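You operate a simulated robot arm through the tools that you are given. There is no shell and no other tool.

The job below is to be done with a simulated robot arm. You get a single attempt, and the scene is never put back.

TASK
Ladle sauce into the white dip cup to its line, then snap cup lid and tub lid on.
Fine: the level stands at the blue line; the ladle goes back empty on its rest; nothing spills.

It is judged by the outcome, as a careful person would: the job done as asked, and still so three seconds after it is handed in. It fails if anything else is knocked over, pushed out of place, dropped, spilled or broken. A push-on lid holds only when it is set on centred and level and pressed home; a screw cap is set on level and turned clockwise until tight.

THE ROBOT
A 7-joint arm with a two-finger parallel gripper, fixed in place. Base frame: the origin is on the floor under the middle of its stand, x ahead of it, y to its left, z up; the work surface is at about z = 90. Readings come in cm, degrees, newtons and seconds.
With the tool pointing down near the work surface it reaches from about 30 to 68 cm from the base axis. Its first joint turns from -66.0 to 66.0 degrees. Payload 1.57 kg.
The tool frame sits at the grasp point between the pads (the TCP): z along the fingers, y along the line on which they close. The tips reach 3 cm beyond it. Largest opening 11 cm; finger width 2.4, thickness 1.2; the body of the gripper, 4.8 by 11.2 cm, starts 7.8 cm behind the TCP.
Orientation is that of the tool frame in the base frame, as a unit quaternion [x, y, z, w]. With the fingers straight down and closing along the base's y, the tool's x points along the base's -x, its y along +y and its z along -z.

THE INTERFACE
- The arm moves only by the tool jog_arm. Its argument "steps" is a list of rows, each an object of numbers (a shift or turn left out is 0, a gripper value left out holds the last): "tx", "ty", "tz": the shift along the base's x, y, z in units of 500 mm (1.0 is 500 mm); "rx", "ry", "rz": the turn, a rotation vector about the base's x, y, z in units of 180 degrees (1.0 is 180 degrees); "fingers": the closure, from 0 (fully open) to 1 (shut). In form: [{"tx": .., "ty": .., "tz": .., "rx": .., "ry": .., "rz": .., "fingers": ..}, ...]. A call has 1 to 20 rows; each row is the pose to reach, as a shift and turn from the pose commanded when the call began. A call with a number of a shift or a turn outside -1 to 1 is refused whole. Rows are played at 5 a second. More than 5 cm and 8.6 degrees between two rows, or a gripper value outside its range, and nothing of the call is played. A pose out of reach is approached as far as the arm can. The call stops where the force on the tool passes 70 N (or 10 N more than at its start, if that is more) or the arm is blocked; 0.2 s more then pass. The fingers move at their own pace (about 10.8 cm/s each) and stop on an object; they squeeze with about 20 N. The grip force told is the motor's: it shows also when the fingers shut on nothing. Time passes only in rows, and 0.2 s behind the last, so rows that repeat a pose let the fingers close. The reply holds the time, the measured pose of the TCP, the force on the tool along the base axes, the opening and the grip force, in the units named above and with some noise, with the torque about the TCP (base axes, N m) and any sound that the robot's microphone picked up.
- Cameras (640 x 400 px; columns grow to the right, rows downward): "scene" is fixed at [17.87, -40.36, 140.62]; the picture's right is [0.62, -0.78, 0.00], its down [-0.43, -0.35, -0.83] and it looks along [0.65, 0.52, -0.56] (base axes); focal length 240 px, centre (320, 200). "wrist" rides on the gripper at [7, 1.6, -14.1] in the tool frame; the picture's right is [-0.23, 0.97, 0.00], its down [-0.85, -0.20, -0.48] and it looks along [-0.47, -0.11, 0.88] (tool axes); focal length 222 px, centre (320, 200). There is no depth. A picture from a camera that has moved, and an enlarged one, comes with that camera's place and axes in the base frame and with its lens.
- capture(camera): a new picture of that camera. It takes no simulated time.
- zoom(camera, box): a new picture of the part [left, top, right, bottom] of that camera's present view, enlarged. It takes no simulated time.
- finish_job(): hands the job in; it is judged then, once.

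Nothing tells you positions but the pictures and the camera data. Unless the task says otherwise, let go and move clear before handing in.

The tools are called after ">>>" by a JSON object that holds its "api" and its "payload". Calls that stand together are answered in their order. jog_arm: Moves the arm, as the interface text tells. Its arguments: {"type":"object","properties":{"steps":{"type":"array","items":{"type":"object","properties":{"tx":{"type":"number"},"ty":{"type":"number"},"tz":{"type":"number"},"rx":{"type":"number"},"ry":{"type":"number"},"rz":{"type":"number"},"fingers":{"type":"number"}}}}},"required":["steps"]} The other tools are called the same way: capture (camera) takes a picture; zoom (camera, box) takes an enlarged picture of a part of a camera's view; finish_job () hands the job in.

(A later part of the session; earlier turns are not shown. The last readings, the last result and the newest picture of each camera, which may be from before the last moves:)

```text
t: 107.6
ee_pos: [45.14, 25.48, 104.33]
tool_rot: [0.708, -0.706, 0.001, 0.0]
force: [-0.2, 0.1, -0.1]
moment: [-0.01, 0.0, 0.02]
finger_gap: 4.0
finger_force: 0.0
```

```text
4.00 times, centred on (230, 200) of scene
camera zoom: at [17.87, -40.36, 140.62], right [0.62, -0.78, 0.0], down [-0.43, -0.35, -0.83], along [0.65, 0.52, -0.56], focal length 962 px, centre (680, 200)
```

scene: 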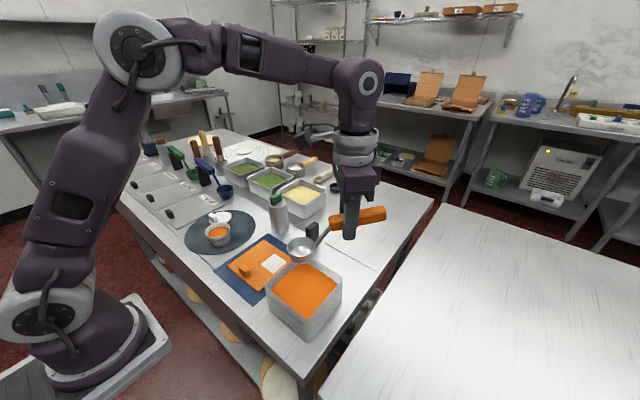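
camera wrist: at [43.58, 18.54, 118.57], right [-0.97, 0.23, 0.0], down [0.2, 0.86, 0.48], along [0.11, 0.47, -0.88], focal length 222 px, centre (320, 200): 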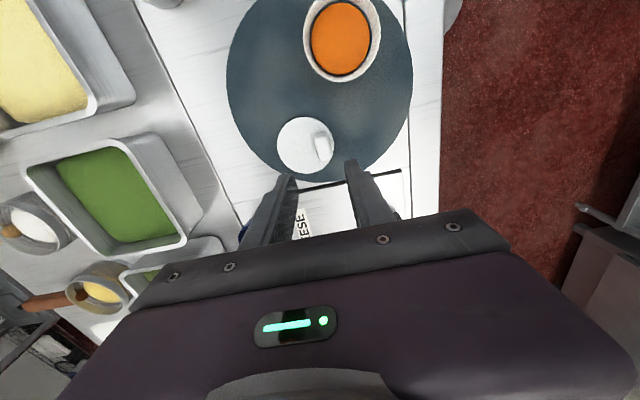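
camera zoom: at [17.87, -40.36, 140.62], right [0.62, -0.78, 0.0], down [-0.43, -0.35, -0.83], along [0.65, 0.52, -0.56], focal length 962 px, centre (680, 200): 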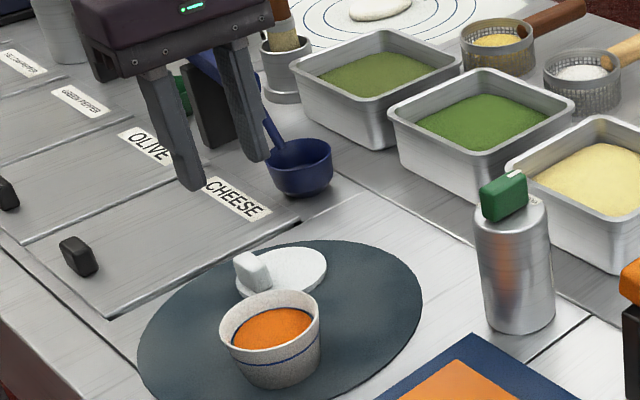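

>>> {"api": "zoom", "payload": {"camera": "wrist", "box": [240, 80, 400, 220]}}

```text
2.86 times, centred on (320, 150) of wrist
camera zoom: at [43.58, 18.54, 118.57], right [-0.97, 0.23, 0.0], down [0.2, 0.86, 0.48], along [0.11, 0.47, -0.88], focal length 635 px, centre (320, 343)
```

zoom: 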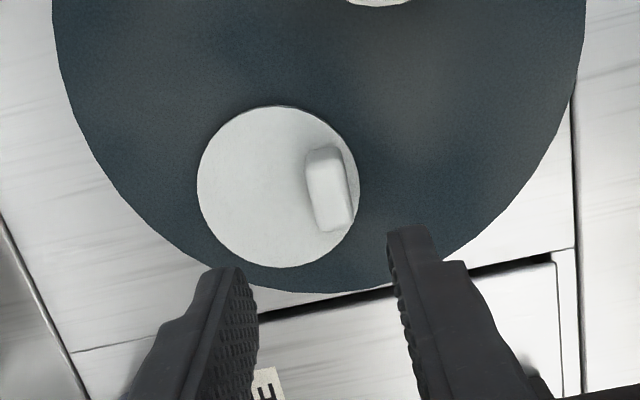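

The lid handle sits between the fingers. Descending to it.

>>> {"api": "jog_arm", "payload": {"steps": [{"tx": -0.005, "tz": -0.05}, {"tx": -0.005, "tz": -0.1}, {"tx": -0.005, "tz": -0.15}, {"tx": -0.005, "tz": -0.18}, {"tx": -0.005, "tz": -0.18}]}}

>>> {"api": "capture", "payload": {"camera": "wrist"}}

>>> {"api": "zoom", "payload": {"camera": "scene", "box": [190, 180, 260, 245]}}

```text
t: 108.8
ee_pos: [44.83, 25.33, 95.47]
tool_rot: [0.707, -0.707, 0.0, 0.0]
force: [0.2, -0.8, -0.7]
moment: [0.01, 0.01, 0.03]
finger_gap: 3.99
finger_force: 0.1
```

```text
taken
camera wrist: at [43.27, 18.46, 109.66], right [-0.97, 0.23, 0.0], down [0.2, 0.85, 0.48], along [0.11, 0.47, -0.88], focal length 222 px, centre (320, 200)
```

wrist: 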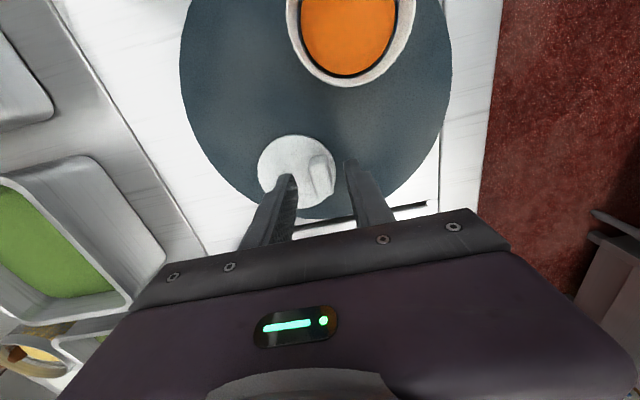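

```text
6.15 times, centred on (225, 212) of scene
camera zoom: at [17.87, -40.36, 140.62], right [0.62, -0.78, 0.0], down [-0.43, -0.35, -0.83], along [0.65, 0.52, -0.56], focal length 1480 px, centre (905, 123)
```

zoom: 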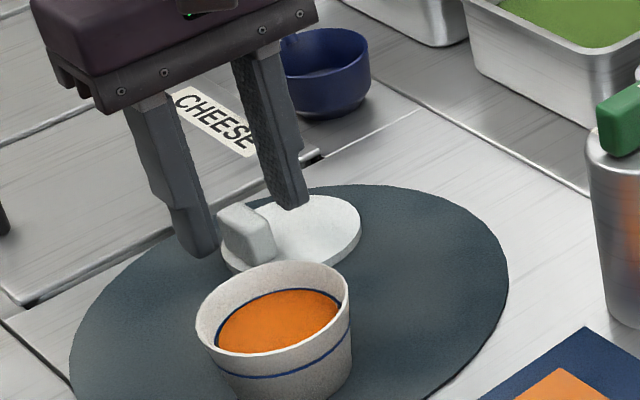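

>>> {"api": "jog_arm", "payload": {"steps": [{"tz": -0.01, "ty": 0.002}, {"tz": -0.02, "ty": 0.003}, {"tz": -0.02, "ty": 0.003}]}}

>>> {"api": "zoom", "payload": {"camera": "scene", "box": [200, 195, 250, 240]}}

>>> {"api": "zoom", "payload": {"camera": "wrist", "box": [240, 110, 400, 230]}}

```text
t: 109.6
ee_pos: [44.68, 25.58, 94.45]
tool_rot: [-0.707, 0.707, 0.001, 0.001]
force: [0.6, -0.6, 0.1]
moment: [-0.02, -0.03, 0.0]
finger_gap: 3.99
finger_force: 0.0
```

```text
8.89 times, centred on (225, 218) of scene
camera zoom: at [17.87, -40.36, 140.62], right [0.62, -0.78, 0.0], down [-0.43, -0.35, -0.83], along [0.65, 0.52, -0.56], focal length 2138 px, centre (1164, 44)
```

zoom: 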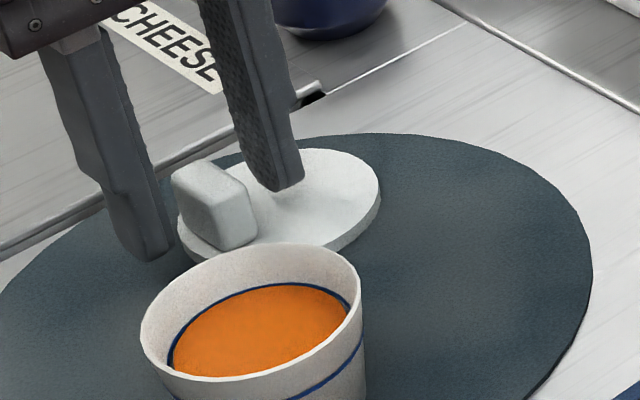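

```text
3.33 times, centred on (320, 170) of wrist
camera zoom: at [43.14, 18.67, 108.64], right [-0.97, 0.23, 0.0], down [0.2, 0.85, 0.48], along [0.11, 0.47, -0.88], focal length 740 px, centre (320, 300)
```

zoom: 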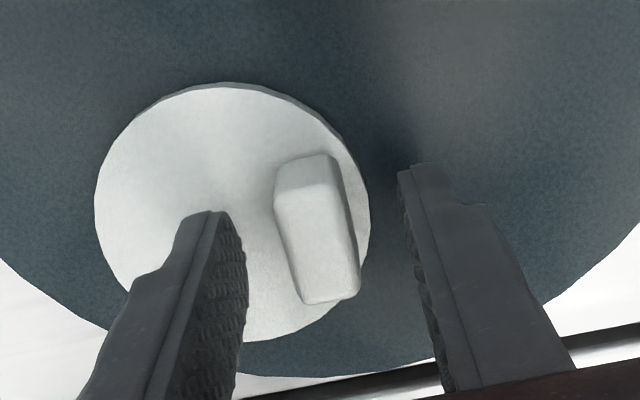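

The lid handle is between the fingers, slightly nearer one. I'll nudge +1.5 mm in x and close.

>>> {"api": "jog_arm", "payload": {"steps": [{"tx": 0.003}, {"tx": 0.003, "fingers": 0.75}, {"tx": 0.003, "fingers": 0.82}, {"tx": 0.003, "fingers": 0.9}, {"tx": 0.003, "fingers": 1.0}, {"tx": 0.003, "fingers": 1.0}, {"tx": 0.003, "fingers": 1.0}]}}

>>> {"api": "zoom", "payload": {"camera": "scene", "box": [200, 195, 250, 240]}}

>>> {"api": "zoom", "payload": {"camera": "wrist", "box": [240, 110, 400, 230]}}

```text
t: 111.2
ee_pos: [44.84, 25.66, 94.42]
tool_rot: [-0.707, 0.708, 0.0, 0.0]
force: [0.3, -0.1, -0.6]
moment: [0.02, -0.03, 0.01]
finger_gap: 1.43
finger_force: 20.3
```

```text
8.89 times, centred on (225, 218) of scene
camera zoom: at [17.87, -40.36, 140.62], right [0.62, -0.78, 0.0], down [-0.43, -0.35, -0.83], along [0.65, 0.52, -0.56], focal length 2138 px, centre (1164, 44)
```

zoom: 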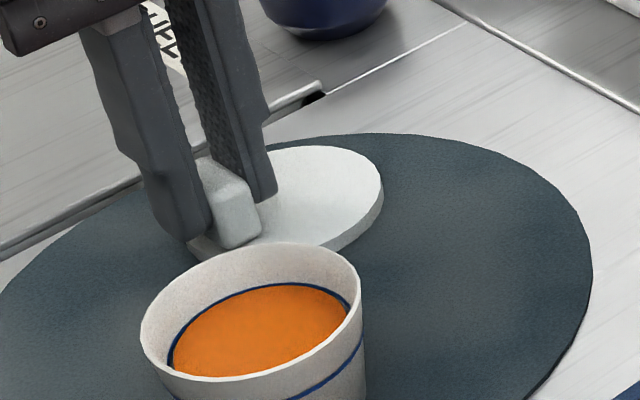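

```text
3.33 times, centred on (320, 170) of wrist
camera zoom: at [43.29, 18.61, 108.68], right [-0.97, 0.23, 0.0], down [0.2, 0.85, 0.48], along [0.11, 0.47, -0.88], focal length 740 px, centre (320, 300)
```

zoom: 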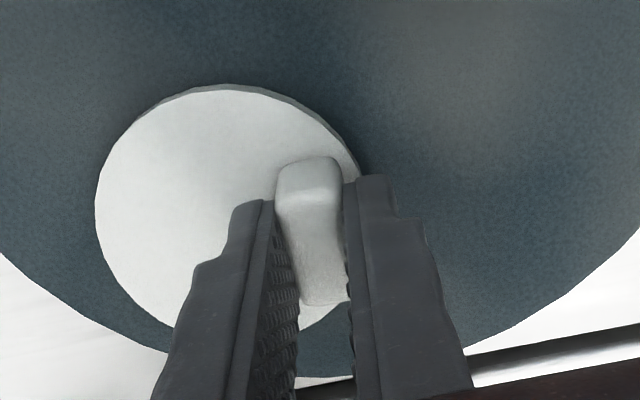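

The lid handle is gripped. Lifting the lid straight up and checking that it hangs level.

>>> {"api": "jog_arm", "payload": {"steps": [{"tz": 0.02}, {"tz": 0.05}, {"tz": 0.1}, {"tz": 0.15}, {"tz": 0.18}, {"tz": 0.18}]}}

>>> {"api": "zoom", "payload": {"camera": "wrist", "box": [230, 100, 400, 230]}}

>>> {"api": "zoom", "payload": {"camera": "scene", "box": [190, 165, 260, 230]}}

```text
t: 112.6
ee_pos: [45.01, 25.56, 103.77]
tool_rot: [-0.707, 0.707, 0.0, 0.0]
force: [0.4, 0.4, 0.0]
moment: [-0.01, 0.05, 0.02]
finger_gap: 1.47
finger_force: 20.3
```

```text
3.08 times, centred on (315, 165) of wrist
camera zoom: at [43.47, 18.57, 117.88], right [-0.97, 0.23, 0.0], down [0.2, 0.85, 0.48], along [0.11, 0.47, -0.88], focal length 684 px, centre (335, 308)
```

zoom: 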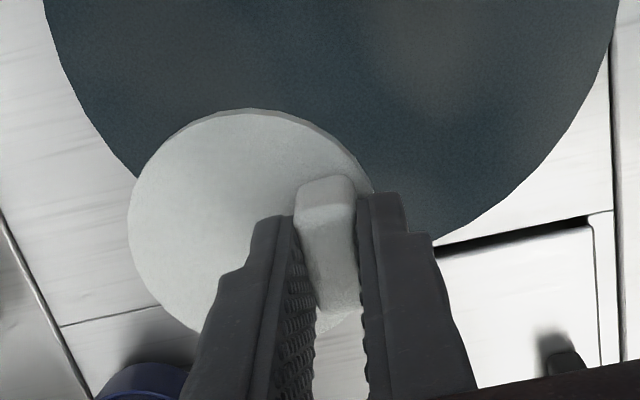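

```text
6.15 times, centred on (225, 198) of scene
camera zoom: at [17.87, -40.36, 140.62], right [0.62, -0.78, 0.0], down [-0.43, -0.35, -0.83], along [0.65, 0.52, -0.56], focal length 1480 px, centre (905, 215)
```

zoom: 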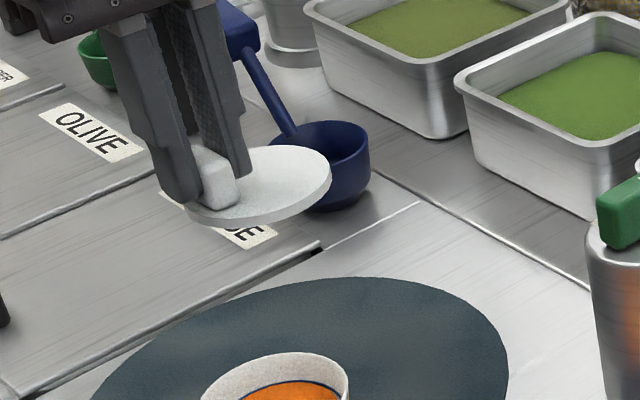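

>>> {"api": "zoom", "payload": {"camera": "scene", "box": [205, 180, 235, 205]}}

>>> {"api": "zoom", "payload": {"camera": "wrist", "box": [250, 120, 350, 200]}}

```text
16.00 times, centred on (220, 192) of scene
camera zoom: at [17.87, -40.36, 140.62], right [0.62, -0.78, 0.0], down [-0.43, -0.35, -0.83], along [0.65, 0.52, -0.56], focal length 3849 px, centre (1920, 320)
```

zoom: 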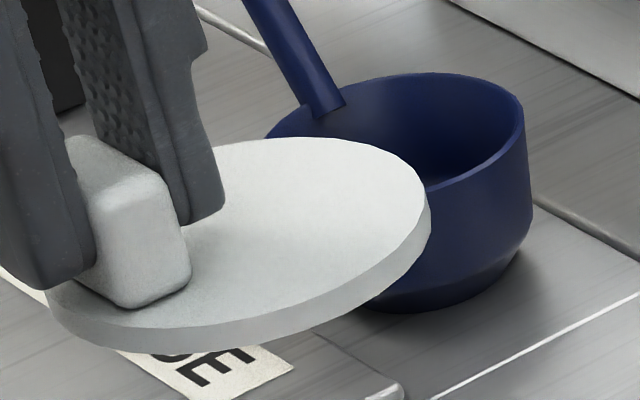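

```text
5.00 times, centred on (300, 160) of wrist
camera zoom: at [43.47, 18.57, 117.88], right [-0.97, 0.23, 0.0], down [0.2, 0.85, 0.48], along [0.11, 0.47, -0.88], focal length 1111 px, centre (420, 400)
```

zoom: 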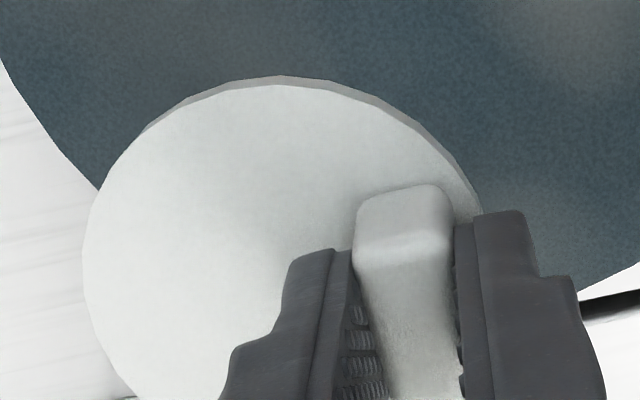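

The lid hangs essentially level and is light. By the camera, its centre is about +2.2 cm in x from the TCP, so I'll move to put the lid centre over the cup.

>>> {"api": "jog_arm", "payload": {"steps": [{"tx": -0.02, "ty": -0.03}, {"tx": -0.045, "ty": -0.068}, {"tx": -0.07, "ty": -0.106}, {"tx": -0.095, "ty": -0.144}, {"tx": -0.115, "ty": -0.174}, {"tx": -0.126, "ty": -0.19}, {"tx": -0.126, "ty": -0.19}]}}

>>> {"api": "jog_arm", "payload": {"steps": [{"tz": -0.03}, {"tz": -0.06}, {"tz": -0.08}, {"tz": -0.08}]}}

>>> {"api": "zoom", "payload": {"camera": "scene", "box": [200, 195, 260, 245]}}

>>> {"api": "zoom", "payload": {"camera": "wrist", "box": [230, 90, 400, 220]}}

```text
t: 114.2
ee_pos: [38.43, 16.01, 103.6]
tool_rot: [0.708, -0.707, -0.001, 0.0]
force: [0.2, 0.1, -1.1]
moment: [0.0, 0.02, -0.01]
finger_gap: 1.42
finger_force: 19.7
```

```text
t: 115.2
ee_pos: [38.55, 15.98, 99.77]
tool_rot: [0.707, -0.707, 0.0, 0.0]
force: [-0.6, 0.4, -0.4]
moment: [0.04, 0.04, -0.01]
finger_gap: 1.43
finger_force: 20.2
```

```text
8.00 times, centred on (230, 220) of scene
camera zoom: at [17.87, -40.36, 140.62], right [0.62, -0.78, 0.0], down [-0.43, -0.35, -0.83], along [0.65, 0.52, -0.56], focal length 1924 px, centre (1040, 40)
```

zoom: 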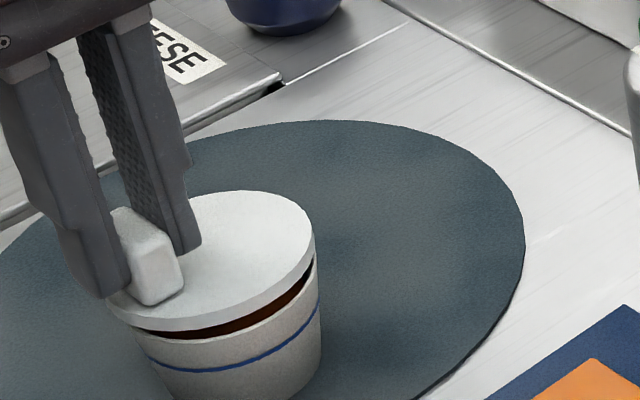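

```text
3.08 times, centred on (315, 155) of wrist
camera zoom: at [37.01, 9.09, 113.92], right [-0.97, 0.23, 0.0], down [0.2, 0.85, 0.48], along [0.11, 0.47, -0.88], focal length 684 px, centre (335, 338)
```

zoom: 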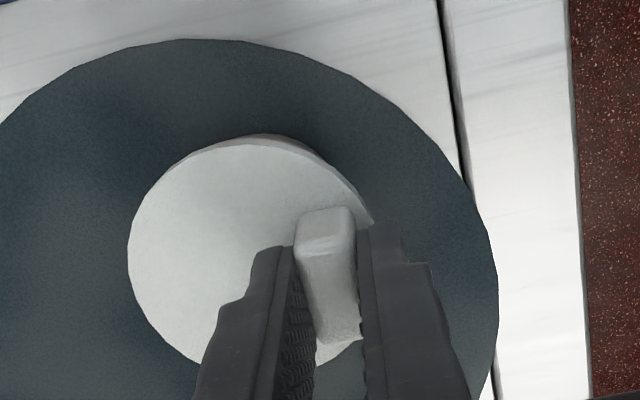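

The wrist view puts the lid centre within about 1 mm of the cup centre. I'll verify with a close scene view before lowering.

>>> {"api": "zoom", "payload": {"camera": "scene", "box": [205, 212, 245, 244]}}

```text
12.50 times, centred on (225, 228) of scene
camera zoom: at [17.87, -40.36, 140.62], right [0.62, -0.78, 0.0], down [-0.43, -0.35, -0.83], along [0.65, 0.52, -0.56], focal length 3007 px, centre (1508, -150)
```

zoom: 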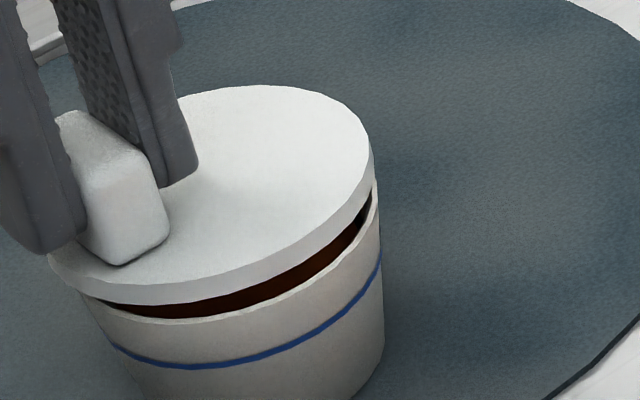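

The lid is centred on the cup and level, with an even gap all round. Lowering gently to contact.

>>> {"api": "jog_arm", "payload": {"steps": [{"tz": -0.006}, {"tz": -0.012}, {"tz": -0.016}, {"tz": -0.016}]}}

>>> {"api": "zoom", "payload": {"camera": "scene", "box": [205, 212, 245, 244]}}

```text
t: 116.2
ee_pos: [38.74, 16.04, 98.72]
tool_rot: [-0.707, 0.707, -0.001, 0.0]
force: [-3.6, -4.9, 18.1]
moment: [-0.08, -0.05, -0.04]
finger_gap: 1.42
finger_force: 19.7
heard: snap
```

```text
12.50 times, centred on (225, 228) of scene
camera zoom: at [17.84, -40.38, 140.62], right [0.62, -0.78, 0.0], down [-0.43, -0.35, -0.83], along [0.65, 0.52, -0.56], focal length 3007 px, centre (1508, -150)
```

zoom: 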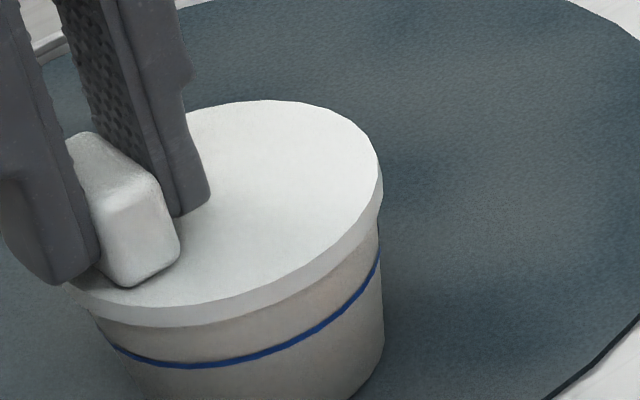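

I heard the lid snap on. I'll release the handle gently and inspect.

>>> {"api": "jog_arm", "payload": {"steps": [{"tz": 0.001, "fingers": 0.85}, {"tz": 0.001, "fingers": 0.8}, {"tz": 0.001, "fingers": 0.7}, {"tz": 0.001, "fingers": 0.64}, {"tz": 0.001, "fingers": 0.64}]}}

>>> {"api": "jog_arm", "payload": {"steps": [{"tz": 0.03}, {"tz": 0.08}, {"tz": 0.14}, {"tz": 0.2}, {"tz": 0.2}]}}

>>> {"api": "zoom", "payload": {"camera": "scene", "box": [205, 212, 245, 244]}}

>>> {"api": "zoom", "payload": {"camera": "wrist", "box": [230, 60, 400, 220]}}

```text
t: 117.4
ee_pos: [38.74, 16.1, 98.76]
tool_rot: [0.707, -0.707, 0.0, 0.0]
force: [-0.6, 0.2, 0.5]
moment: [-0.03, -0.02, 0.01]
finger_gap: 3.93
finger_force: 0.1
```

```text
t: 118.6
ee_pos: [38.5, 16.04, 108.99]
tool_rot: [0.708, -0.707, 0.0, -0.001]
force: [0.0, 0.1, -0.3]
moment: [0.03, 0.03, -0.02]
finger_gap: 3.96
finger_force: 0.1
```

```text
12.50 times, centred on (225, 228) of scene
camera zoom: at [17.87, -40.36, 140.62], right [0.62, -0.78, 0.0], down [-0.43, -0.35, -0.83], along [0.65, 0.52, -0.56], focal length 3007 px, centre (1508, -150)
```

zoom: 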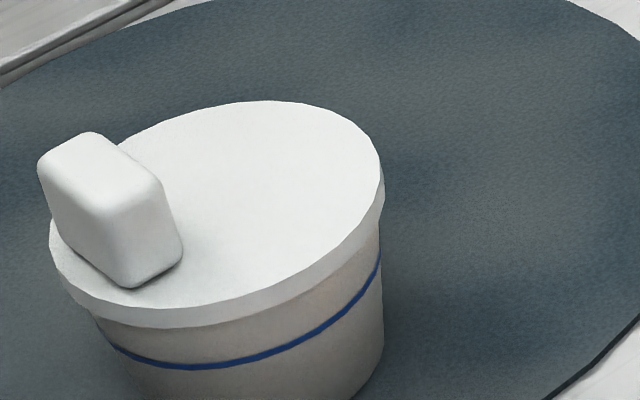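

```text
2.50 times, centred on (315, 140) of wrist
camera zoom: at [36.97, 9.05, 123.16], right [-0.97, 0.23, 0.0], down [0.2, 0.85, 0.48], along [0.11, 0.47, -0.88], focal length 555 px, centre (332, 350)
```

zoom: 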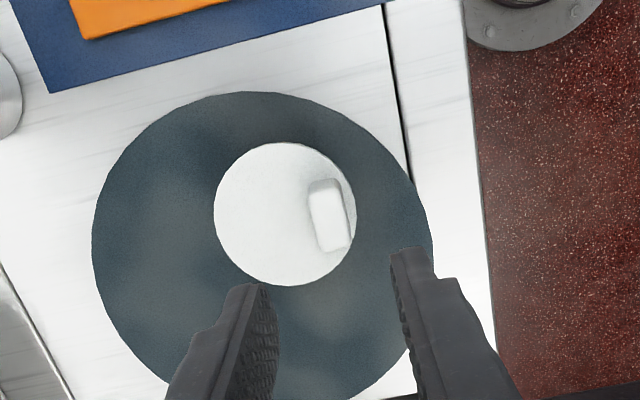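

The cup lid is seated, level and centred. Now I'll look at the tub lid from above.

>>> {"api": "jog_arm", "payload": {"steps": [{"tz": 0.04, "rz": -0.0455}, {"tx": 0.01, "ty": -0.03, "tz": 0.06, "rz": -0.091}, {"tx": 0.03, "ty": -0.08, "tz": 0.06, "rz": -0.1365}, {"tx": 0.05, "ty": -0.13, "tz": 0.06, "rz": -0.182}, {"tx": 0.07, "ty": -0.18, "tz": 0.06, "rz": -0.2275}, {"tx": 0.09, "ty": -0.23, "tz": 0.06, "rz": -0.273}, {"tx": 0.11, "ty": -0.28, "tz": 0.06, "rz": -0.3185}, {"tx": 0.13, "ty": -0.33, "tz": 0.06, "rz": -0.364}, {"tx": 0.15, "ty": -0.37, "tz": 0.06, "rz": -0.4095}, {"tx": 0.17, "ty": -0.4, "tz": 0.06, "rz": -0.455}, {"tx": 0.19, "ty": -0.412, "tz": 0.06, "rz": -0.5}, {"tx": 0.19, "ty": -0.412, "tz": 0.06, "rz": -0.5}]}}

>>> {"api": "capture", "payload": {"camera": "wrist"}}

>>> {"api": "zoom", "payload": {"camera": "wrist", "box": [190, 0, 430, 150]}}

>>> {"api": "zoom", "payload": {"camera": "scene", "box": [210, 225, 350, 345]}}

```text
t: 121.2
ee_pos: [48.25, -4.41, 111.91]
tool_rot: [0.0, 1.0, -0.001, 0.001]
force: [-0.5, 0.0, -0.1]
moment: [-0.03, 0.02, 0.0]
finger_gap: 3.95
finger_force: 0.1
```

```text
taken
camera wrist: at [41.27, -2.8, 126.1], right [0.23, 0.97, 0.0], down [0.85, -0.2, 0.48], along [0.47, -0.11, -0.88], focal length 222 px, centre (320, 200)
```

wrist: 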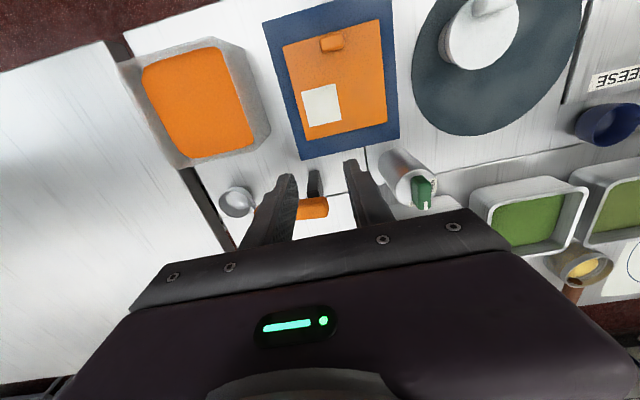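

```text
2.67 times, centred on (310, 75) of wrist
camera zoom: at [41.27, -2.8, 126.1], right [0.23, 0.97, 0.0], down [0.85, -0.2, 0.48], along [0.47, -0.11, -0.88], focal length 592 px, centre (347, 533)
```

zoom: 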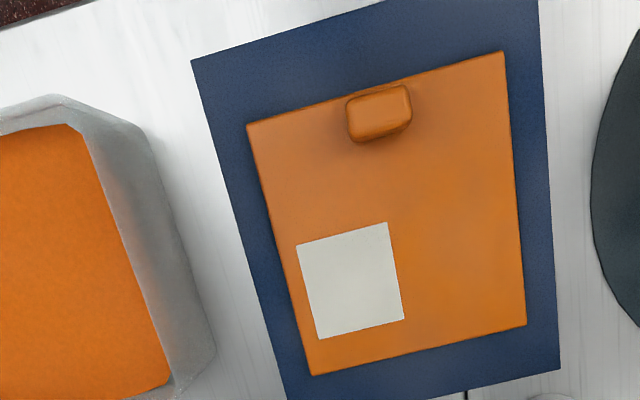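

```text
3.33 times, centred on (280, 285) of scene
camera zoom: at [17.87, -40.36, 140.62], right [0.62, -0.78, 0.0], down [-0.43, -0.35, -0.83], along [0.65, 0.52, -0.56], focal length 802 px, centre (453, -83)
```

zoom: 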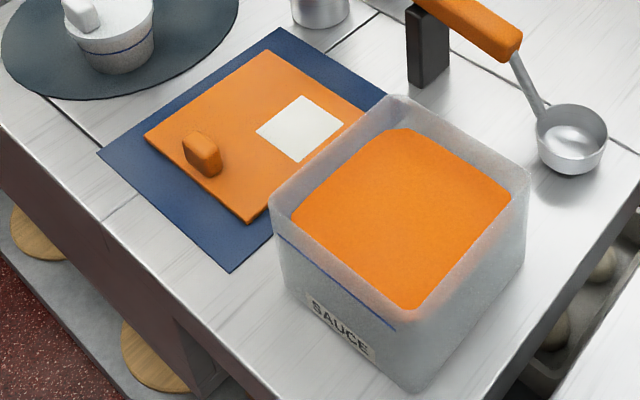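

The tub lid is 12.5 cm square, centred near (43.0, -0.5) with its block handle near (37.85, -0.5). It is aligned with the axes. I'll measure the tub again from directly above so the lid lands centred.

>>> {"api": "jog_arm", "payload": {"steps": [{"ty": -0.06}, {"ty": -0.13}, {"ty": -0.2}, {"ty": -0.27}, {"ty": -0.304}, {"ty": -0.304}]}}

>>> {"api": "zoom", "payload": {"camera": "wrist", "box": [200, 0, 440, 150]}}

```text
t: 122.6
ee_pos: [48.14, -19.56, 111.61]
tool_rot: [0.001, 1.0, 0.0, 0.0]
force: [-1.2, -0.4, -0.1]
moment: [0.03, -0.01, 0.01]
finger_gap: 3.97
finger_force: 0.1
```

```text
2.67 times, centred on (320, 75) of wrist
camera zoom: at [41.31, -17.93, 125.84], right [0.23, 0.97, 0.0], down [0.85, -0.2, 0.48], along [0.47, -0.11, -0.88], focal length 592 px, centre (320, 533)
```

zoom: 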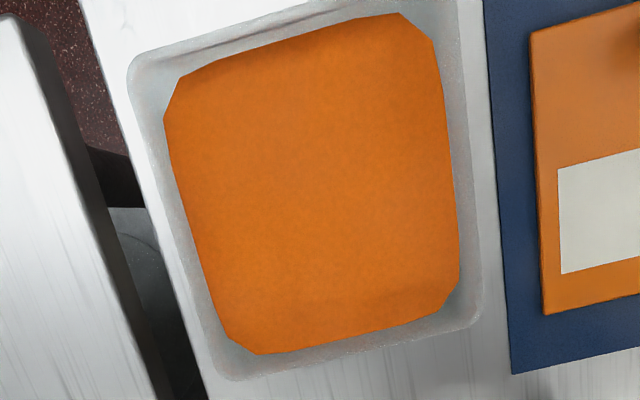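

Tub rim centre is about (41.25, -17.9), 12.1–12.2 cm square and aligned. Moving to the tub lid's handle.

>>> {"api": "jog_arm", "payload": {"steps": [{"tx": -0.018, "ty": 0.034, "rz": 0.0455}, {"tx": -0.036, "ty": 0.069, "rz": 0.091}, {"tx": -0.055, "ty": 0.104, "rz": 0.1365}, {"tx": -0.074, "ty": 0.139, "rz": 0.182}, {"tx": -0.093, "ty": 0.174, "rz": 0.2275}, {"tx": -0.112, "ty": 0.209, "rz": 0.273}, {"tx": -0.131, "ty": 0.244, "rz": 0.3185}, {"tx": -0.15, "ty": 0.279, "rz": 0.364, "tz": -0.02}, {"tx": -0.17, "ty": 0.314, "rz": 0.4095, "tz": -0.05}, {"tx": -0.19, "ty": 0.349, "rz": 0.455, "tz": -0.09}, {"tx": -0.206, "ty": 0.382, "rz": 0.5, "tz": -0.13}, {"tx": -0.206, "ty": 0.382, "rz": 0.5, "tz": -0.15}, {"tx": -0.206, "ty": 0.382, "rz": 0.5, "tz": -0.15}]}}

>>> {"api": "capture", "payload": {"camera": "wrist"}}

>>> {"api": "zoom", "payload": {"camera": "wrist", "box": [240, 80, 400, 220]}}

```text
t: 125.4
ee_pos: [37.82, -0.52, 104.38]
tool_rot: [0.707, -0.707, -0.001, 0.0]
force: [0.7, 0.4, 0.3]
moment: [-0.03, 0.04, 0.0]
finger_gap: 3.95
finger_force: 0.0
```

```text
taken
camera wrist: at [36.28, -7.55, 118.66], right [-0.97, 0.23, 0.0], down [0.2, 0.85, 0.48], along [0.11, 0.47, -0.88], focal length 222 px, centre (320, 200)
```

wrist: 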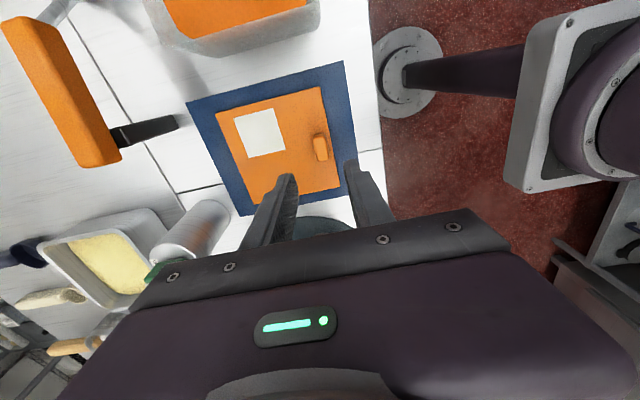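

```text
2.86 times, centred on (320, 150) of wrist
camera zoom: at [36.28, -7.55, 118.66], right [-0.97, 0.23, 0.0], down [0.2, 0.85, 0.48], along [0.11, 0.47, -0.88], focal length 635 px, centre (320, 343)
```

zoom: 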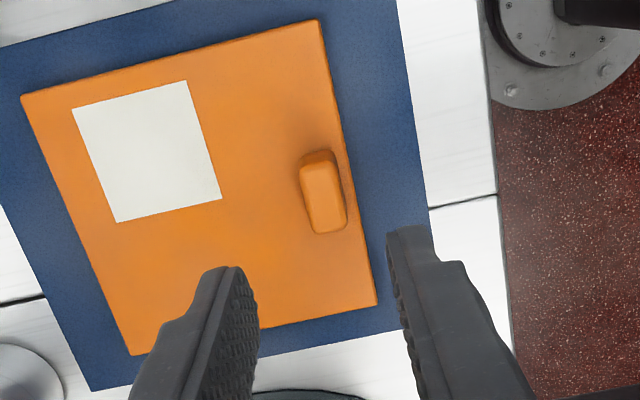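

The tub lid's handle is centred under the gripper. Descending.

>>> {"api": "jog_arm", "payload": {"steps": [{"ty": 0.002, "tz": -0.06}, {"ty": 0.002, "tz": -0.12}, {"ty": 0.002, "tz": -0.16}, {"ty": 0.002, "tz": -0.18}, {"ty": 0.002, "tz": -0.194}, {"ty": 0.002, "tz": -0.202}, {"ty": 0.002, "tz": -0.202}]}}

>>> {"api": "zoom", "payload": {"camera": "wrist", "box": [240, 110, 400, 230]}}

>>> {"api": "zoom", "payload": {"camera": "scene", "box": [215, 235, 285, 295]}}

```text
t: 127.0
ee_pos: [37.91, -0.57, 94.38]
tool_rot: [0.707, -0.707, 0.0, 0.0]
force: [0.0, 0.0, -0.3]
moment: [0.0, -0.02, -0.01]
finger_gap: 3.97
finger_force: 0.0
```

```text
3.33 times, centred on (320, 170) of wrist
camera zoom: at [36.3, -7.51, 108.53], right [-0.97, 0.23, 0.0], down [0.2, 0.85, 0.48], along [0.11, 0.47, -0.88], focal length 740 px, centre (320, 300)
```

zoom: 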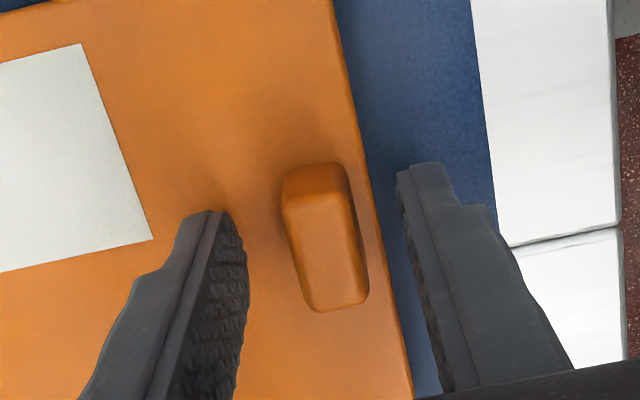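

```text
6.67 times, centred on (250, 265) of scene
camera zoom: at [17.87, -40.36, 140.62], right [0.62, -0.78, 0.0], down [-0.43, -0.35, -0.83], along [0.65, 0.52, -0.56], focal length 1604 px, centre (787, -233)
```

zoom: 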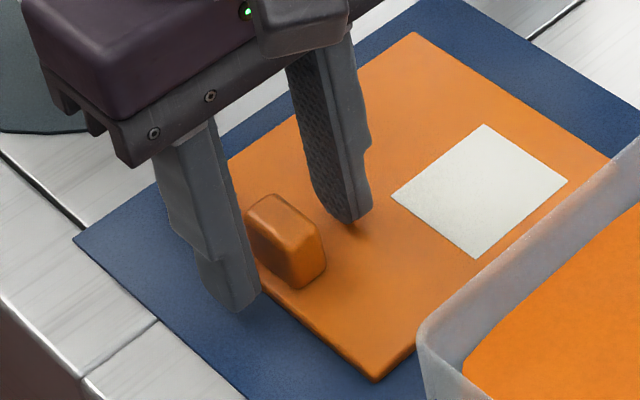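

Well centred, with the tips just above the lid. Lowering 2 mm more and closing.

>>> {"api": "jog_arm", "payload": {"steps": [{"tz": -0.004}, {"tz": -0.004, "fingers": 0.75}, {"tz": -0.004, "fingers": 0.82}, {"tz": -0.004, "fingers": 0.9}, {"tz": -0.004, "fingers": 1.0}, {"tz": -0.004, "fingers": 1.0}, {"tz": -0.004, "fingers": 1.0}]}}

>>> {"api": "zoom", "payload": {"camera": "wrist", "box": [180, 40, 400, 230]}}

>>> {"api": "zoom", "payload": {"camera": "scene", "box": [215, 235, 285, 295]}}

```text
t: 128.6
ee_pos: [37.89, -0.52, 94.11]
tool_rot: [0.708, -0.707, 0.0, 0.0]
force: [-0.3, 0.6, -0.1]
moment: [0.01, 0.03, 0.0]
finger_gap: 1.5
finger_force: 20.1
```

```text
2.11 times, centred on (290, 135) of wrist
camera zoom: at [36.36, -7.49, 108.35], right [-0.97, 0.23, 0.0], down [0.2, 0.85, 0.48], along [0.11, 0.47, -0.88], focal length 468 px, centre (383, 337)
```

zoom: 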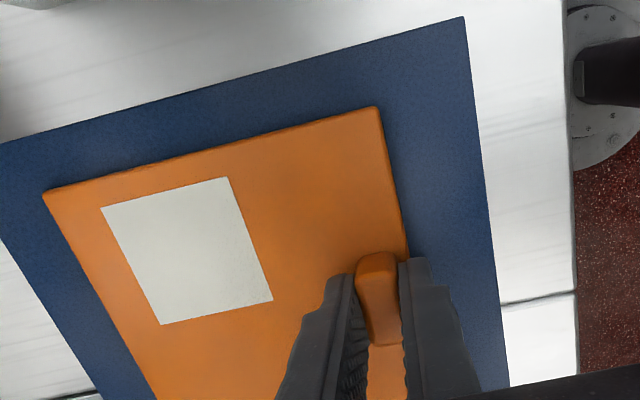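

```text
6.67 times, centred on (250, 265) of scene
camera zoom: at [17.87, -40.36, 140.62], right [0.62, -0.78, 0.0], down [-0.43, -0.35, -0.83], along [0.65, 0.52, -0.56], focal length 1604 px, centre (787, -233)
```

zoom: 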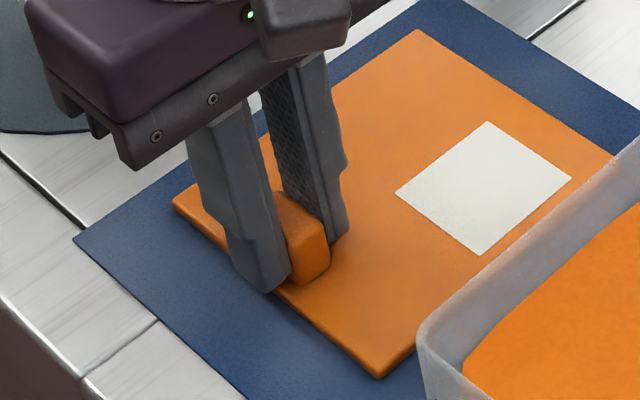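

Gripped. Lifting the tub lid straight up, then checking that it is level.

>>> {"api": "jog_arm", "payload": {"steps": [{"tz": 0.01}, {"tz": 0.03}, {"tz": 0.07}, {"tz": 0.12}, {"tz": 0.18}, {"tz": 0.24}, {"tz": 0.24}]}}

>>> {"api": "capture", "payload": {"camera": "wrist"}}

>>> {"api": "zoom", "payload": {"camera": "scene", "box": [190, 160, 330, 280]}}

```text
t: 130.2
ee_pos: [37.95, -0.26, 106.27]
tool_rot: [0.707, -0.707, 0.0, 0.0]
force: [0.0, 0.1, -0.2]
moment: [0.01, 0.0, 0.02]
finger_gap: 1.5
finger_force: 19.2
```

```text
taken
camera wrist: at [36.39, -7.31, 120.49], right [-0.97, 0.23, 0.0], down [0.2, 0.85, 0.48], along [0.11, 0.47, -0.88], focal length 222 px, centre (320, 200)
```

wrist: 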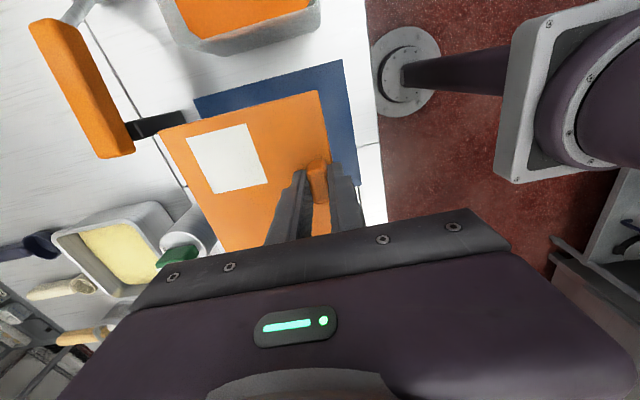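

```text
3.33 times, centred on (260, 220) of scene
camera zoom: at [17.87, -40.36, 140.62], right [0.62, -0.78, 0.0], down [-0.43, -0.35, -0.83], along [0.65, 0.52, -0.56], focal length 802 px, centre (520, 133)
```

zoom: 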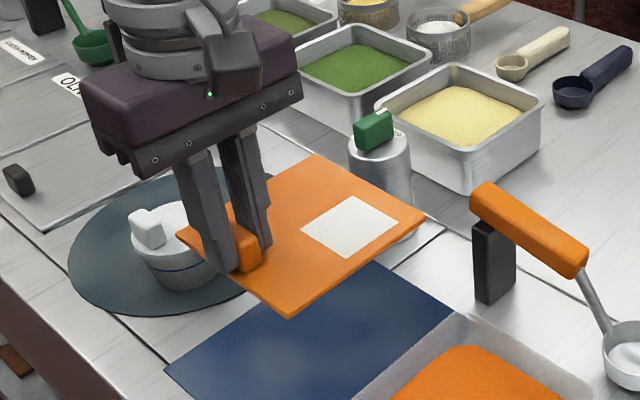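

The lid is level, with the same view as when it lay flat. Carrying it over the tub.

>>> {"api": "jog_arm", "payload": {"steps": [{"tx": -0.004, "ty": -0.03}, {"tx": -0.009, "ty": -0.08}, {"tx": -0.015, "ty": -0.14}, {"tx": -0.021, "ty": -0.2}, {"tx": -0.027, "ty": -0.26}, {"tx": -0.033, "ty": -0.31}, {"tx": -0.0364, "ty": -0.34}, {"tx": -0.0364, "ty": -0.3526}, {"tx": -0.0364, "ty": -0.3526}]}}

>>> {"api": "capture", "payload": {"camera": "wrist"}}

>>> {"api": "zoom", "payload": {"camera": "scene", "box": [240, 210, 360, 330]}}

```text
t: 132.2
ee_pos: [35.87, -18.08, 106.21]
tool_rot: [0.707, -0.707, 0.0, 0.0]
force: [0.0, 0.3, 0.1]
moment: [-0.02, 0.04, 0.02]
finger_gap: 1.5
finger_force: 19.6
```

```text
taken
camera wrist: at [34.32, -24.99, 120.31], right [-0.97, 0.23, 0.0], down [0.2, 0.85, 0.48], along [0.11, 0.47, -0.88], focal length 222 px, centre (320, 200)
```

wrist: 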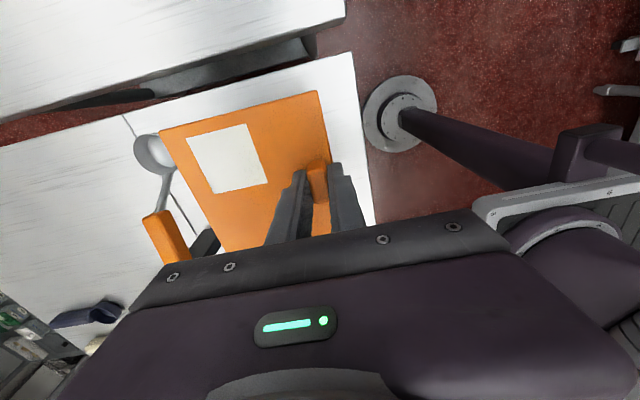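

```text
3.33 times, centred on (300, 270) of scene
camera zoom: at [17.87, -40.36, 140.62], right [0.62, -0.78, 0.0], down [-0.43, -0.35, -0.83], along [0.65, 0.52, -0.56], focal length 802 px, centre (387, -33)
```

zoom: 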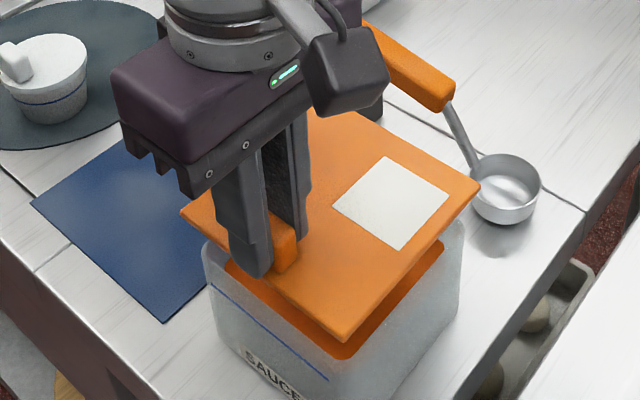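

>>> {"api": "jog_arm", "payload": {"steps": [{"tx": 0.005, "ty": 0.002, "tz": -0.02}, {"tx": 0.005, "ty": 0.002, "tz": -0.04}, {"tx": 0.005, "ty": 0.002, "tz": -0.056}, {"tx": 0.005, "ty": 0.002, "tz": -0.056}]}}

>>> {"api": "zoom", "payload": {"camera": "wrist", "box": [110, 50, 400, 230]}}

>>> {"api": "zoom", "payload": {"camera": "scene", "box": [255, 225, 355, 325]}}

```text
t: 133.2
ee_pos: [36.32, -18.1, 103.24]
tool_rot: [0.707, -0.707, 0.0, 0.0]
force: [-0.3, -0.3, 0.3]
moment: [0.03, 0.01, 0.02]
finger_gap: 1.51
finger_force: 20.0
```

```text
2.21 times, centred on (255, 140) of wrist
camera zoom: at [34.78, -24.9, 117.5], right [-0.97, 0.23, 0.0], down [0.2, 0.85, 0.48], along [0.11, 0.47, -0.88], focal length 490 px, centre (463, 332)
```

zoom: 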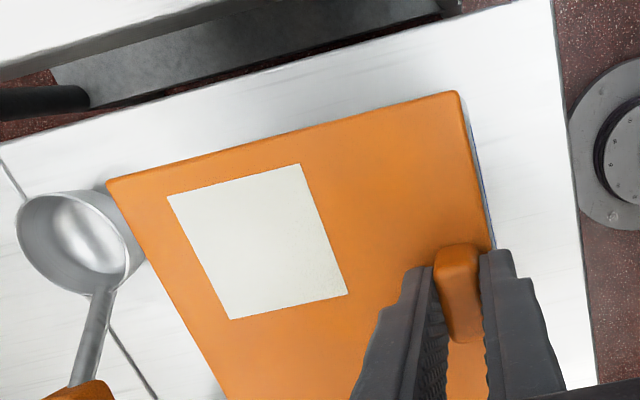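

```text
4.00 times, centred on (305, 275) of scene
camera zoom: at [17.87, -40.36, 140.62], right [0.62, -0.78, 0.0], down [-0.43, -0.35, -0.83], along [0.65, 0.52, -0.56], focal length 962 px, centre (380, -100)
```

zoom: 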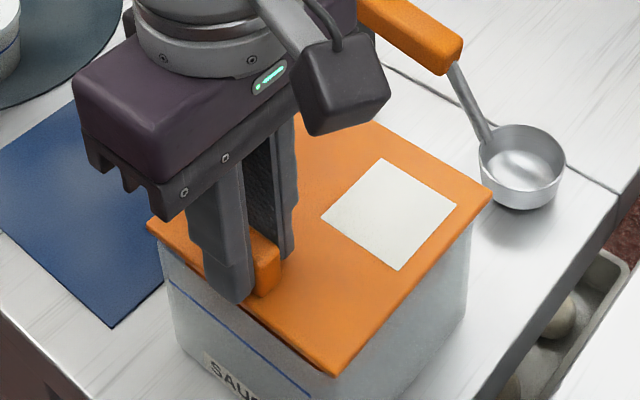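

Comparing projected corners, the lid is about 2 mm too far toward +x/-y. I'll correct that and lower to just above the rim.

>>> {"api": "jog_arm", "payload": {"steps": [{"tx": -0.0036, "ty": 0.002}, {"tx": -0.0036, "ty": 0.002, "tz": -0.006}, {"tx": -0.0036, "ty": 0.002, "tz": -0.006}]}}

>>> {"api": "zoom", "payload": {"camera": "scene", "box": [265, 240, 355, 315]}}

>>> {"api": "zoom", "payload": {"camera": "wrist", "box": [110, 50, 400, 230]}}

```text
t: 134.0
ee_pos: [36.12, -17.9, 103.08]
tool_rot: [-0.707, 0.707, 0.0, 0.0]
force: [0.6, 0.2, -1.0]
moment: [-0.01, -0.03, 0.01]
finger_gap: 1.51
finger_force: 20.2
```

```text
5.33 times, centred on (310, 278) of scene
camera zoom: at [17.87, -40.36, 140.62], right [0.62, -0.78, 0.0], down [-0.43, -0.35, -0.83], along [0.65, 0.52, -0.56], focal length 1283 px, centre (373, -213)
```

zoom: 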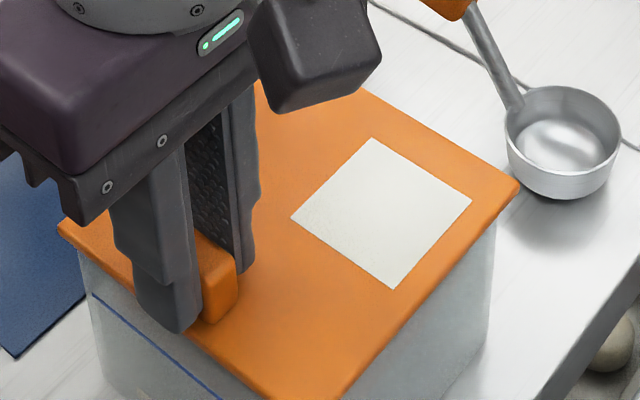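

```text
2.21 times, centred on (255, 140) of wrist
camera zoom: at [34.56, -24.88, 117.26], right [-0.97, 0.23, 0.0], down [0.2, 0.85, 0.48], along [0.11, 0.47, -0.88], focal length 490 px, centre (463, 332)
```

zoom: 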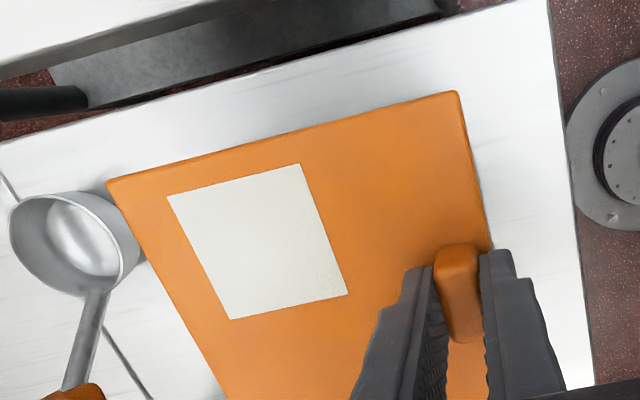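

Aligned. Lowering carefully to first contact.

>>> {"api": "jog_arm", "payload": {"steps": [{"tz": -0.004}, {"tz": -0.008}, {"tz": -0.008}]}}

```text
t: 134.8
ee_pos: [36.04, -17.86, 102.65]
tool_rot: [-0.707, 0.707, 0.0, 0.0]
force: [-12.3, -3.2, 18.3]
moment: [-0.09, 0.22, 0.01]
finger_gap: 1.48
finger_force: 20.1
heard: snap
```

It already snapped with light contact. Inspecting before releasing.

>>> {"api": "zoom", "payload": {"camera": "scene", "box": [255, 235, 355, 325]}}

>>> {"api": "zoom", "payload": {"camera": "scene", "box": [285, 245, 355, 310]}}

>>> {"api": "zoom", "payload": {"camera": "wrist", "box": [110, 50, 400, 230]}}

```text
4.44 times, centred on (305, 280) of scene
camera zoom: at [17.81, -40.35, 140.63], right [0.62, -0.78, 0.0], down [-0.43, -0.35, -0.83], along [0.65, 0.52, -0.56], focal length 1069 px, centre (387, -156)
```

zoom: 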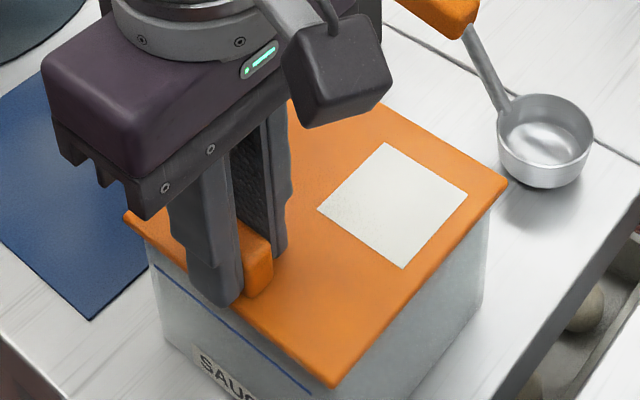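

```text
6.15 times, centred on (320, 278) of scene
camera zoom: at [17.81, -40.35, 140.63], right [0.62, -0.78, 0.0], down [-0.43, -0.35, -0.83], along [0.65, 0.52, -0.56], focal length 1480 px, centre (320, -277)
```

zoom: 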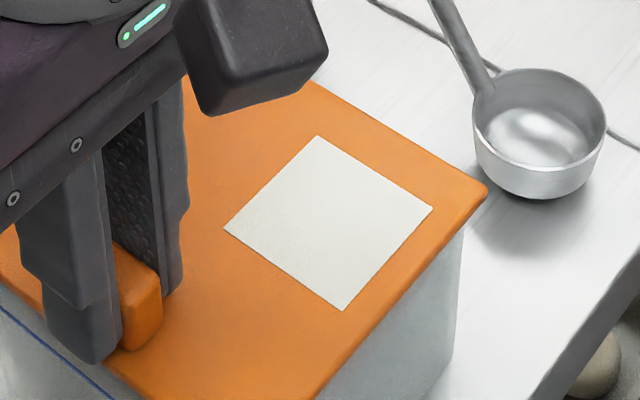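

```text
2.21 times, centred on (255, 140) of wrist
camera zoom: at [34.46, -24.89, 116.84], right [-0.97, 0.23, 0.0], down [0.2, 0.85, 0.48], along [0.11, 0.47, -0.88], focal length 490 px, centre (463, 332)
```

zoom: 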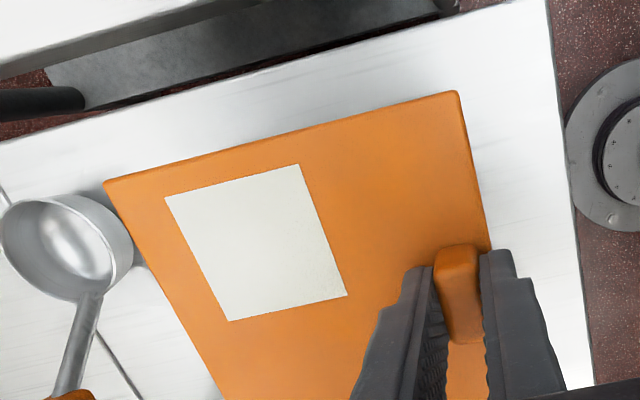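

The lid looks seated square and level. I'll ease off the force slightly and open.

>>> {"api": "jog_arm", "payload": {"steps": [{"tz": 0.0015}, {"tz": 0.0015}]}}

>>> {"api": "jog_arm", "payload": {"steps": [{"fingers": 0.85}, {"fingers": 0.8}, {"fingers": 0.7}, {"fingers": 0.64}, {"fingers": 0.64}]}}

>>> {"api": "jog_arm", "payload": {"steps": [{"tz": 0.04}, {"tz": 0.1}, {"tz": 0.16}, {"tz": 0.2}, {"tz": 0.2}]}}

>>> {"api": "zoom", "payload": {"camera": "scene", "box": [255, 235, 355, 335]}}

>>> {"api": "capture", "payload": {"camera": "wrist"}}

```text
t: 135.4
ee_pos: [36.12, -17.8, 102.68]
tool_rot: [0.707, -0.707, -0.001, 0.0]
force: [-0.3, 0.0, 0.1]
moment: [-0.04, 0.03, -0.01]
finger_gap: 1.49
finger_force: 19.6
heard: snap
```

```text
t: 136.6
ee_pos: [36.18, -17.82, 102.59]
tool_rot: [-0.707, 0.707, -0.001, 0.0]
force: [0.3, 0.0, 0.7]
moment: [-0.02, 0.03, -0.01]
finger_gap: 3.96
finger_force: 0.0
heard: snap
```

```text
t: 137.8
ee_pos: [35.86, -17.98, 112.6]
tool_rot: [0.707, -0.707, 0.0, 0.0]
force: [-0.2, 0.3, 0.1]
moment: [0.01, 0.0, 0.05]
finger_gap: 3.94
finger_force: 0.0
```

```text
4.00 times, centred on (305, 285) of scene
camera zoom: at [17.87, -40.36, 140.62], right [0.62, -0.78, 0.0], down [-0.43, -0.35, -0.83], along [0.65, 0.52, -0.56], focal length 962 px, centre (380, -140)
```

zoom: 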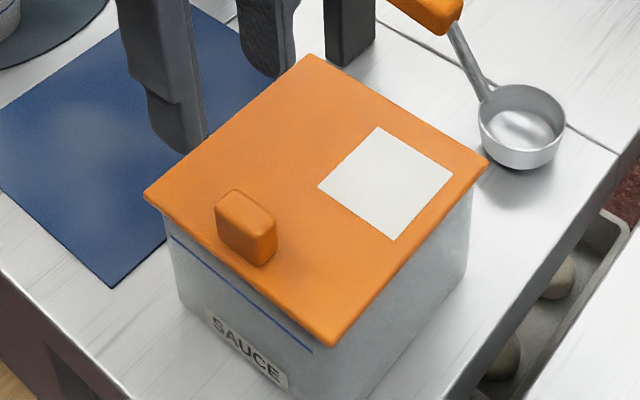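

```text
taken
camera wrist: at [34.27, -24.94, 126.8], right [-0.97, 0.23, 0.0], down [0.2, 0.85, 0.48], along [0.11, 0.47, -0.88], focal length 222 px, centre (320, 200)
```

wrist: 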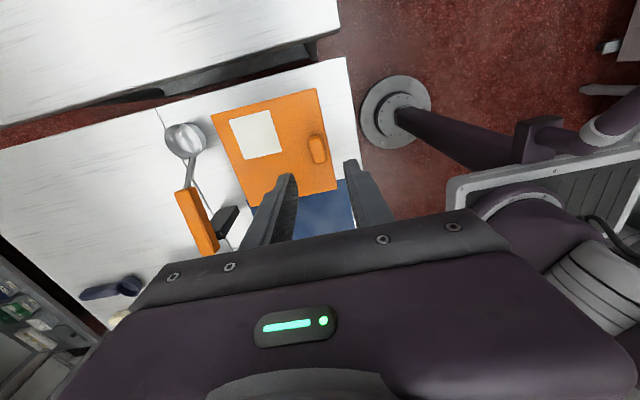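

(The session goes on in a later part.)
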